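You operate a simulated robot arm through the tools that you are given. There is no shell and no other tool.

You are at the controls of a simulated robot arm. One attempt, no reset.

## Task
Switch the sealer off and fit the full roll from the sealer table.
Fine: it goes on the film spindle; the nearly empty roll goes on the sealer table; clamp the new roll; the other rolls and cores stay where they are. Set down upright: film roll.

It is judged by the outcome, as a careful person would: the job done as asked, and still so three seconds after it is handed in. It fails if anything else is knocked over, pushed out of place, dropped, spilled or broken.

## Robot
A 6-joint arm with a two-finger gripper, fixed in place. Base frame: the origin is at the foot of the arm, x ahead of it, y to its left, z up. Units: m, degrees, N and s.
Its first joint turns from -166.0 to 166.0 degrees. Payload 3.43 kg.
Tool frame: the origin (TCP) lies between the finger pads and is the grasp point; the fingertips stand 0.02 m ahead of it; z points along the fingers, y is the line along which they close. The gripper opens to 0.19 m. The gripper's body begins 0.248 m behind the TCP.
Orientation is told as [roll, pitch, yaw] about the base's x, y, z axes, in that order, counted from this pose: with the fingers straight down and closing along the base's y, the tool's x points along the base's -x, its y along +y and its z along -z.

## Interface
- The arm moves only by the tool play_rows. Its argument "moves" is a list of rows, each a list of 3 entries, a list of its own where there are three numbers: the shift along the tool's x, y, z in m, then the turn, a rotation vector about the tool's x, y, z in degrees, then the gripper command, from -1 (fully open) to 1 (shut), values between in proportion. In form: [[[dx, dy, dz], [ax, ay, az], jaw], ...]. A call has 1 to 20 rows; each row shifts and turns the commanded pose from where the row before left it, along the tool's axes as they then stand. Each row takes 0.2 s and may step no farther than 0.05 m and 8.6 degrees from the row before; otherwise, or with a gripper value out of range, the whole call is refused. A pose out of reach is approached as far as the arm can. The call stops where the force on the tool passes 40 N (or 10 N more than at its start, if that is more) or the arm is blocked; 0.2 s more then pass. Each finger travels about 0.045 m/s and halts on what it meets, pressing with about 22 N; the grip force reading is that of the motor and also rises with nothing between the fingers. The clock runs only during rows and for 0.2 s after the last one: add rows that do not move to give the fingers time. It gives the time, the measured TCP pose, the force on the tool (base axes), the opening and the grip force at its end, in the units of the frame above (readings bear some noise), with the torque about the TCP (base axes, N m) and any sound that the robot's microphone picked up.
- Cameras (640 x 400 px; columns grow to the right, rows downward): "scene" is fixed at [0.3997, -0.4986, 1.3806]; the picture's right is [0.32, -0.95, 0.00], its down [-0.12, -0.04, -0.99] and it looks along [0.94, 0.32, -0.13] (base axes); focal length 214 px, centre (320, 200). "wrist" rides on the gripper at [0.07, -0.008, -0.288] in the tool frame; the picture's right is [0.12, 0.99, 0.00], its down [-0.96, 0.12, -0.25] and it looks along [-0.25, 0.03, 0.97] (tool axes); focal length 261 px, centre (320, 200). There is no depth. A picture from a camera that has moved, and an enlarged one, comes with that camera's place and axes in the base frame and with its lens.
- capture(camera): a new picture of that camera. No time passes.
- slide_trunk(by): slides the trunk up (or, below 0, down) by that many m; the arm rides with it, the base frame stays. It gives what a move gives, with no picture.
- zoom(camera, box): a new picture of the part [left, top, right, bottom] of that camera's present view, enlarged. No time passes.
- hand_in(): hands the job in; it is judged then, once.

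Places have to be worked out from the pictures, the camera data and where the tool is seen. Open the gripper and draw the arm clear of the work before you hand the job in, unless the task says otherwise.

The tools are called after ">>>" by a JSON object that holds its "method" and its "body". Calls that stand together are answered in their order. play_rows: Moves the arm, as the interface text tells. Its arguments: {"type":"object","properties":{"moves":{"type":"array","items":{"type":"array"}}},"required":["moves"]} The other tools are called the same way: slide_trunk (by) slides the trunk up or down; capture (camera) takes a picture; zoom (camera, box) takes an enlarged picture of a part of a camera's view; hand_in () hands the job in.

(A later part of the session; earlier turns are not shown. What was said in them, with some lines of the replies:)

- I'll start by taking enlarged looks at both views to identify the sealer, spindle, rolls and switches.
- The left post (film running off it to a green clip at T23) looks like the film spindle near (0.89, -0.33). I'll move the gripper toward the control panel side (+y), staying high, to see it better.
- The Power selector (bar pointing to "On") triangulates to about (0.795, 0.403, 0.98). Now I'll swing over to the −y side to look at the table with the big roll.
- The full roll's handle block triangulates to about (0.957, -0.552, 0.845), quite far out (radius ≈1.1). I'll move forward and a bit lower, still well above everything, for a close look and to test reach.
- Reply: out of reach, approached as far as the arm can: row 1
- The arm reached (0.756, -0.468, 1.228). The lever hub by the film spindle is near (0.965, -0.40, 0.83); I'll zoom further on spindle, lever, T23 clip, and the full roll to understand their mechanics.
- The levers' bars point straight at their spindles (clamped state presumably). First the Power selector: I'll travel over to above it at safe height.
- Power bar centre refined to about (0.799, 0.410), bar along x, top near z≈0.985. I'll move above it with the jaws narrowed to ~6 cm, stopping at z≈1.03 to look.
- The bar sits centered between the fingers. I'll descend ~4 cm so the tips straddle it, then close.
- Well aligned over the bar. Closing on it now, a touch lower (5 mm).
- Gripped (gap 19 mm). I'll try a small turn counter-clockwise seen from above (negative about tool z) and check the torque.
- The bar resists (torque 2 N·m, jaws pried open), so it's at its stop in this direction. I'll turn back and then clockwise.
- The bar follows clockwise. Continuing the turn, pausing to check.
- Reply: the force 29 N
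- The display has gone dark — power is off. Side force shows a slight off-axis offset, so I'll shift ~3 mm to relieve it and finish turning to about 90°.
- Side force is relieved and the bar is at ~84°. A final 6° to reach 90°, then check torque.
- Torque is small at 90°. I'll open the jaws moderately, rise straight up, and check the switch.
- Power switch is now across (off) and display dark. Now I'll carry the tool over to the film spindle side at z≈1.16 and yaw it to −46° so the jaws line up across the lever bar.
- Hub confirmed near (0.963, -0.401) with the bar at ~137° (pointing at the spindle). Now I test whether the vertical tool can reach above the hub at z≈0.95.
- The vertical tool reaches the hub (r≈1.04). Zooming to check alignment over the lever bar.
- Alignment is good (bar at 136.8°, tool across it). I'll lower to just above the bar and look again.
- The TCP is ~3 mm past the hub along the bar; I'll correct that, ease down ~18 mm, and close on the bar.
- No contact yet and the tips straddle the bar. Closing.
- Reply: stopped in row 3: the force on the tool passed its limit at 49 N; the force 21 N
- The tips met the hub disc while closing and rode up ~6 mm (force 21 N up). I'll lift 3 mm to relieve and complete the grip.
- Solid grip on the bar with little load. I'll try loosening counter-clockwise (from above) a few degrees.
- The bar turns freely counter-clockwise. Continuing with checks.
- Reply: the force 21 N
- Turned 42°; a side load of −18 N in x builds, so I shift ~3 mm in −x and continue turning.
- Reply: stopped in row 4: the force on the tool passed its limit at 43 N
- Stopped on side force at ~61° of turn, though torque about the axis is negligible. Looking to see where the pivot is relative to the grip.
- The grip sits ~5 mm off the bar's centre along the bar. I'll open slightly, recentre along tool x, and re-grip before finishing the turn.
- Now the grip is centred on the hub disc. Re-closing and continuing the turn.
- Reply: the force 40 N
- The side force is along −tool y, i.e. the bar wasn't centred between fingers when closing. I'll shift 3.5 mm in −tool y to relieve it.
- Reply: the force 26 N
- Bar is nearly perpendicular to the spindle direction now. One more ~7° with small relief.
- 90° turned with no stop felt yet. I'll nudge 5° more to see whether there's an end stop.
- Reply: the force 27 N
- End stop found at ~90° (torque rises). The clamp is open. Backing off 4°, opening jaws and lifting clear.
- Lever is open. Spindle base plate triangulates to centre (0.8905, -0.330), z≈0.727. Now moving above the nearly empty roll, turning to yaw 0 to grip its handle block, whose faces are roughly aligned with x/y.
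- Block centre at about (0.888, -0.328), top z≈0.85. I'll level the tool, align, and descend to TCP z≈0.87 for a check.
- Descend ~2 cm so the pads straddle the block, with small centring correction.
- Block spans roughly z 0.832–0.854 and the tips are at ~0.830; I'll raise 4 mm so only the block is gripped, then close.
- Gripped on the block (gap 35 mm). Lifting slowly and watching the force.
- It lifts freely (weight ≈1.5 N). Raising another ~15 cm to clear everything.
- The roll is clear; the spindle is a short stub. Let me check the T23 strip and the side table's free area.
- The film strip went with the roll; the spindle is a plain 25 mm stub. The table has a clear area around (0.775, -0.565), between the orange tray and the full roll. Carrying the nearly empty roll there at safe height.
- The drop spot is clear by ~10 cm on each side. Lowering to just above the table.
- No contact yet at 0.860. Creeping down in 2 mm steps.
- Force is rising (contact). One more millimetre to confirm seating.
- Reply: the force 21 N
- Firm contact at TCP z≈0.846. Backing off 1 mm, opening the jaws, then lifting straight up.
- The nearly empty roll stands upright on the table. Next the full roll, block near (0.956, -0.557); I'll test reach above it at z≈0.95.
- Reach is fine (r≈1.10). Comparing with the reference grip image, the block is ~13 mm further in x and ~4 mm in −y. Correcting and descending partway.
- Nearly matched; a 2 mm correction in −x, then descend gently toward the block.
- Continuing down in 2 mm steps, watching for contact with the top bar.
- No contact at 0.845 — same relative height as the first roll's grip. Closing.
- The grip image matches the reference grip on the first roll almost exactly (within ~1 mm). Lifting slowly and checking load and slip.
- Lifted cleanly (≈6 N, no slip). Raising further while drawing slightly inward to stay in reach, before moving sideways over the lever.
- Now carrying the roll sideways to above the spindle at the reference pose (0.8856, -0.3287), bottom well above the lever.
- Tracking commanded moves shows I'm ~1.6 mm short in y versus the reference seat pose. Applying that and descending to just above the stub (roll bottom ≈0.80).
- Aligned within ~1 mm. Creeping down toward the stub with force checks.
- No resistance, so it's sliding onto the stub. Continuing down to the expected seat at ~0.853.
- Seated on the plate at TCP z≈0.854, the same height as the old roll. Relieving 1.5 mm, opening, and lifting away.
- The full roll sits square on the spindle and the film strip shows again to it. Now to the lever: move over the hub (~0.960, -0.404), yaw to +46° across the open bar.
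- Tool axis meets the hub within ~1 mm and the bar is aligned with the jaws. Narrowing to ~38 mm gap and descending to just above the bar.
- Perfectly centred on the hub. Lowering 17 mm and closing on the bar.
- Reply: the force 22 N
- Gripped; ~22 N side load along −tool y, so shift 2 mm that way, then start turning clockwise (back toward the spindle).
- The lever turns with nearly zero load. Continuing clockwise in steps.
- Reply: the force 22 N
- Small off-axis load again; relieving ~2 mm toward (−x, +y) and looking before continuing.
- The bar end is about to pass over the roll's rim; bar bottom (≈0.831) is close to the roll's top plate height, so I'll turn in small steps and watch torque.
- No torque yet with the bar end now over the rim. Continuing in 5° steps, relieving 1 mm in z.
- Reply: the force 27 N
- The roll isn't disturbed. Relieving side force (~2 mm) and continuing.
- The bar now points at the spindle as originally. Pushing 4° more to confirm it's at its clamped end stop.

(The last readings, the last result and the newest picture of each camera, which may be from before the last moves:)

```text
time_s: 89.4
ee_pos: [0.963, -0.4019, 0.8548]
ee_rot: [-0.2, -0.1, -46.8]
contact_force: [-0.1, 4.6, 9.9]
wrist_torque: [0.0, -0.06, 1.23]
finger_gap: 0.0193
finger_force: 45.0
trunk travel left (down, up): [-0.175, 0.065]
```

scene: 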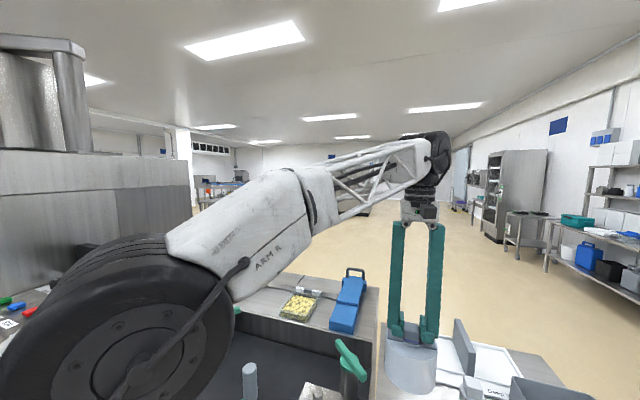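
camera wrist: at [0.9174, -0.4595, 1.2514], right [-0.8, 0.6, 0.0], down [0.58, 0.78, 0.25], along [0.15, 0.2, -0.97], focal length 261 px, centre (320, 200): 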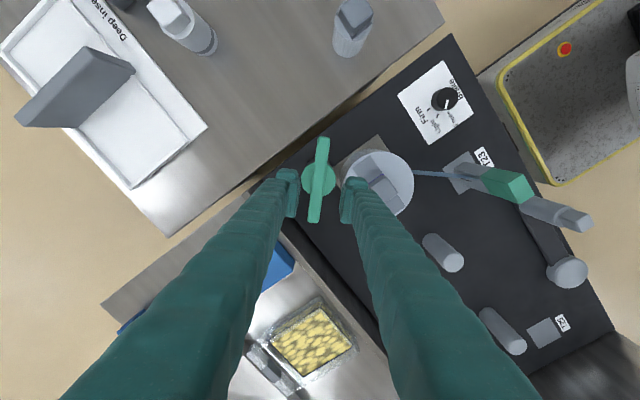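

End stop confirmed (torque 1.2 N·m): the roll is clamped. Backing off 2°, opening, and lifting clear.

>>> {"method": "play_rows", "body": {"moves": [[[0, 0, 0], [0, 0, -2], 1], [[0, 0, 0], [0, 0, 0], 0.8], [[0, 0, 0], [0, 0, 0], 0.6], [[0, 0, 0], [0, 0, 0], 0.6], [[0, 0, -0.02], [0, 0, 0], 0.6], [[0, 0, -0.04], [0, 0, 0], 0.6], [[0, 0, -0.04], [0, 0, 0], 0.6], [[0, 0, -0.04], [0, 0, 0], 0.6]]}}

>>> {"method": "capture", "body": {"camera": "wrist"}}

>>> {"method": "zoom", "body": {"camera": "wrist", "box": [240, 80, 440, 280]}}

>>> {"method": "zoom", "body": {"camera": "scene", "box": [270, 300, 410, 400]}}

```text
time_s: 91.2
ee_pos: [0.9666, -0.4011, 0.993]
ee_rot: [-0.1, 0.0, -44.9]
contact_force: [1.2, -0.3, 0.2]
wrist_torque: [0.03, 0.07, 0.01]
finger_gap: 0.0381
finger_force: 0.1
trunk travel left (down, up): [-0.175, 0.065]
```

```text
taken
camera wrist: at [0.9092, -0.357, 1.2803], right [0.61, 0.79, 0.0], down [0.76, -0.6, 0.25], along [0.19, -0.15, -0.97], focal length 261 px, centre (320, 200)
```

wrist: 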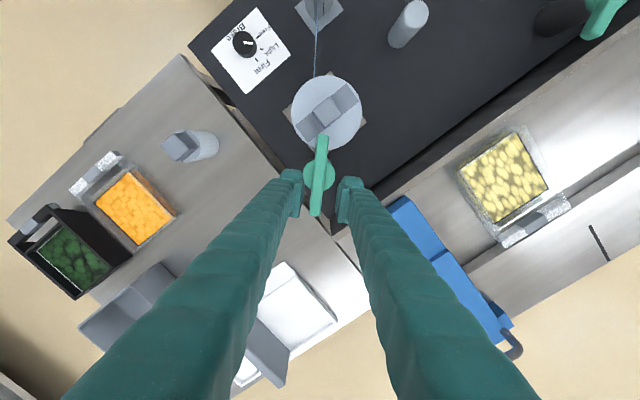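

```text
2.00 times, centred on (340, 180) of wrist
camera zoom: at [0.9092, -0.357, 1.2803], right [0.61, 0.79, 0.0], down [0.76, -0.6, 0.25], along [0.19, -0.15, -0.97], focal length 521 px, centre (280, 240)
```

zoom: 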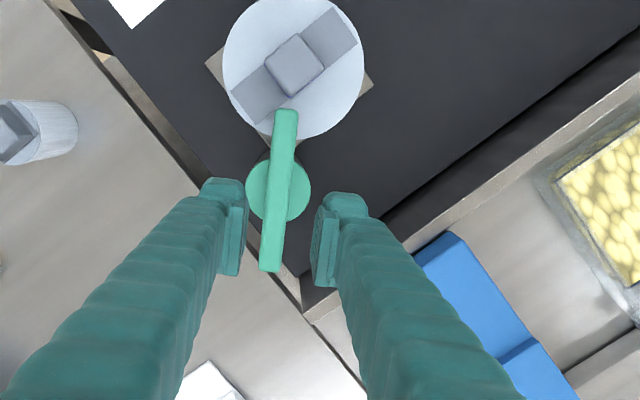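

```text
4.00 times, centred on (340, 350) of scene
camera zoom: at [0.3997, -0.4986, 1.3806], right [0.32, -0.95, 0.0], down [-0.12, -0.04, -0.99], along [0.94, 0.32, -0.13], focal length 858 px, centre (240, -400)
```

zoom: 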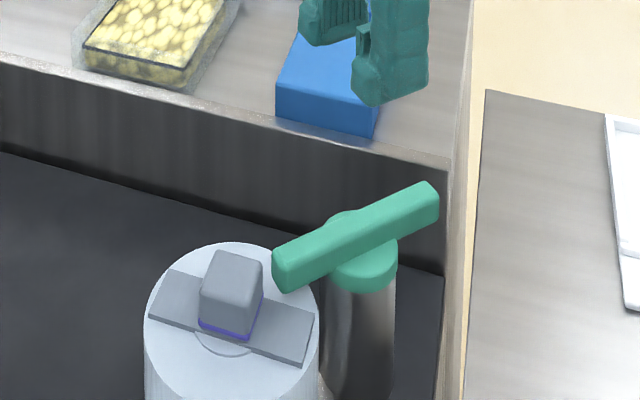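

The lever bar is over the new roll's rim, clamped just as before. Opening fully and retreating up and back to the start area.

>>> {"method": "play_rows", "body": {"moves": [[[0, 0, -0.03], [0, 0, 0], 0.3], [[0.02, -0.007, -0.03], [0, 0, 0], 0], [[0.04, -0.013, -0.02], [0, 0, 0], -0.5], [[0.04, -0.013, -0.02], [0, 0, 0], -1], [[0.04, -0.013, -0.02], [0, 0, 0], -1], [[0.04, -0.013, -0.02], [0, 0, 0], -1], [[0.04, -0.013, -0.02], [0, 0, 0], -1], [[0.04, -0.013, -0.02], [0, 0, 0], -1], [[0.04, -0.013, -0.02], [0, 0, 0], -1], [[0.04, -0.013, -0.02], [0, 0, 0], -1], [[0.04, -0.013, -0.02], [0, 0, 0], -1], [[0.04, -0.013, -0.02], [0, 0, 0], -1], [[0, 0, 0], [0, 0, 7.5], -1], [[0, 0, 0], [0, 0, 7.5], -1]]}}

>>> {"method": "capture", "body": {"camera": "scene"}}

>>> {"method": "capture", "body": {"camera": "wrist"}}

```text
time_s: 94.2
ee_pos: [0.5698, -0.2011, 1.2545]
ee_rot: [-0.1, 0.2, -59.9]
contact_force: [0.2, -0.3, 0.8]
wrist_torque: [0.05, -0.01, 0.0]
finger_gap: 0.19
finger_force: 0.1
trunk travel left (down, up): [-0.175, 0.065]
```

```text
taken
```

scene: 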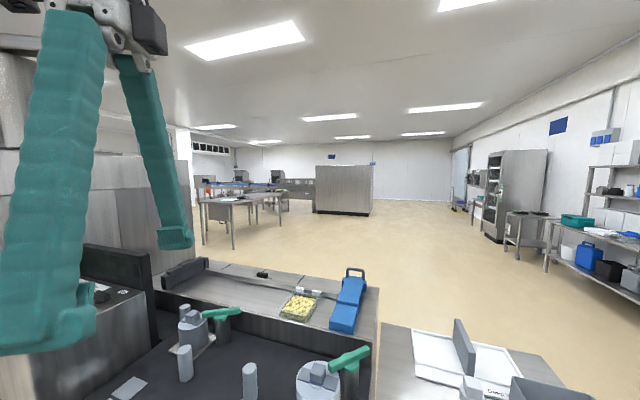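

```text
taken
camera wrist: at [0.5265, -0.1438, 1.5417], right [0.8, 0.6, 0.0], down [0.58, -0.77, 0.25], along [0.15, -0.2, -0.97], focal length 261 px, centre (320, 200)
```

wrist: 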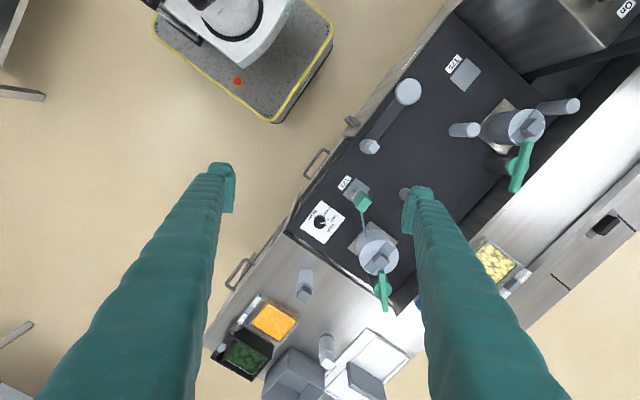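

Everything looks in order. I'll square the tool back to yaw 0 and take final verification views of the switch, spindle, and table.

>>> {"method": "play_rows", "body": {"moves": [[[0, 0, 0], [0, 0, -7.5], -1], [[0, 0, 0], [0, 0, -7.5], -1], [[0, 0, 0], [0, 0, -7.5], -1], [[0, 0, 0], [0, 0, -7.5], -1], [[0, 0, 0], [0, 0, -7.5], -1], [[0, 0, 0], [0, 0, -7.5], -1], [[0, 0, 0], [0, 0, -7.5], -1], [[0, 0, 0], [0, 0, -7.5], -1], [[0, 0, 0], [0, 0, 0], -1]]}}

>>> {"method": "capture", "body": {"camera": "wrist"}}

>>> {"method": "zoom", "body": {"camera": "wrist", "box": [460, 160, 640, 380]}}

>>> {"method": "zoom", "body": {"camera": "wrist", "box": [200, 140, 440, 320]}}

>>> {"method": "zoom", "body": {"camera": "scene", "box": [280, 300, 520, 400]}}

>>> {"method": "zoom", "body": {"camera": "scene", "box": [0, 230, 180, 400]}}

```text
time_s: 96.2
ee_pos: [0.5689, -0.2024, 1.2539]
ee_rot: [-0.1, 0.0, 0.3]
contact_force: [-0.5, -0.5, -1.0]
wrist_torque: [0.0, 0.0, -0.01]
finger_gap: 0.1902
finger_force: 0.1
trunk travel left (down, up): [-0.175, 0.065]
```

```text
taken
camera wrist: at [0.4985, -0.2101, 1.5415], right [-0.12, 0.99, 0.0], down [0.96, 0.12, 0.25], along [0.24, 0.03, -0.97], focal length 261 px, centre (320, 200)
```

wrist: 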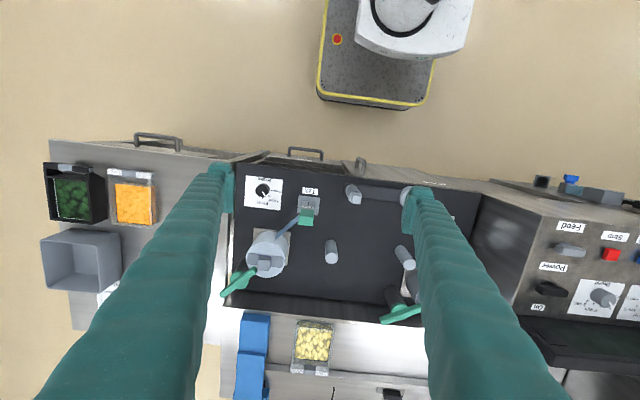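

```text
1.82 times, centred on (550, 270) of wrist
camera zoom: at [0.4985, -0.2101, 1.5415], right [-0.12, 0.99, 0.0], down [0.96, 0.12, 0.25], along [0.24, 0.03, -0.97], focal length 474 px, centre (-98, 73)
```

zoom: 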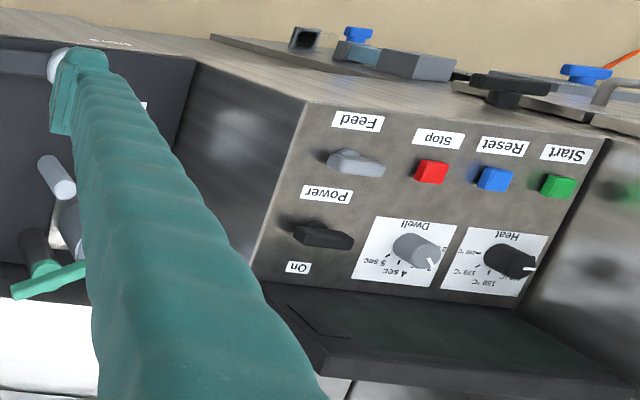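

```text
2.22 times, centred on (320, 230) of wrist
camera zoom: at [0.4985, -0.2101, 1.5415], right [-0.12, 0.99, 0.0], down [0.96, 0.12, 0.25], along [0.24, 0.03, -0.97], focal length 579 px, centre (320, 133)
```

zoom: 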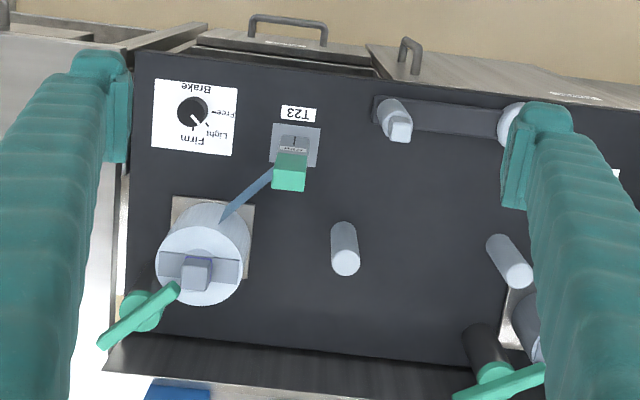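

```text
2.67 times, centred on (400, 350) of scene
camera zoom: at [0.3997, -0.4986, 1.3806], right [0.32, -0.95, 0.0], down [-0.12, -0.04, -0.99], along [0.94, 0.32, -0.13], focal length 572 px, centre (107, -200)
```

zoom: 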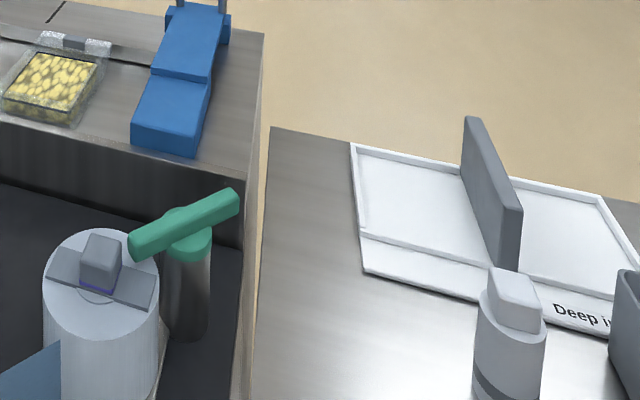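

```text
2.35 times, centred on (90, 315) of scene
camera zoom: at [0.3997, -0.4986, 1.3806], right [0.32, -0.95, 0.0], down [-0.12, -0.04, -0.99], along [0.94, 0.32, -0.13], focal length 505 px, centre (861, -71)
```

zoom: 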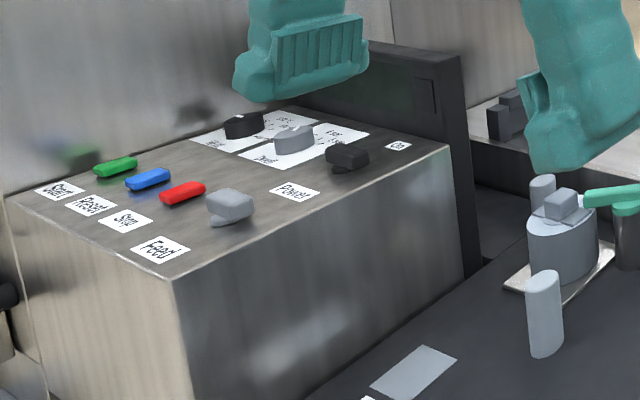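

Final check, all from the latest views and readings:
- **Power:** the selector is turned across and the display is dark.
- **Full roll:** it is seated on the film spindle. The lever is at its clamped stop, at the same angle as at the start.
- **Nearly empty roll:** it stands upright on the sealer table.
- **Other rolls and items:** none look moved.
- **Arm:** the gripper is open and drawn clear.

Handing in.

>>> {"method": "hand_in", "body": {}}

```text
The job is handed in.
```

I switched the sealer off and fitted and clamped the full roll on the film spindle. The job is handed in, but no verdict has come back.

- **Power:** I turned the Power selector a quarter turn clockwise, and the display went dark. Turning it the other way first only met its stop.
- **Nearly empty roll:** it came off the spindle cleanly and now stands upright in a clear spot on the sealer table, about 10 cm from the nearest item.
- **Full roll:** it slid onto the spindle without resistance and seated at the same height as the old one.
- **Clamp:** I turned the lever to its end stop, and its bar lies over the new roll's rim at the same angle as before.
- **Everything else:** the final pictures show the other rolls, cores and trays where they were. The gripper is open and the arm is back near its starting position.

The film strip to the T23 clip disappeared when I lifted the old roll and reappeared once the new one was seated. I did not touch the clip or thread any film.
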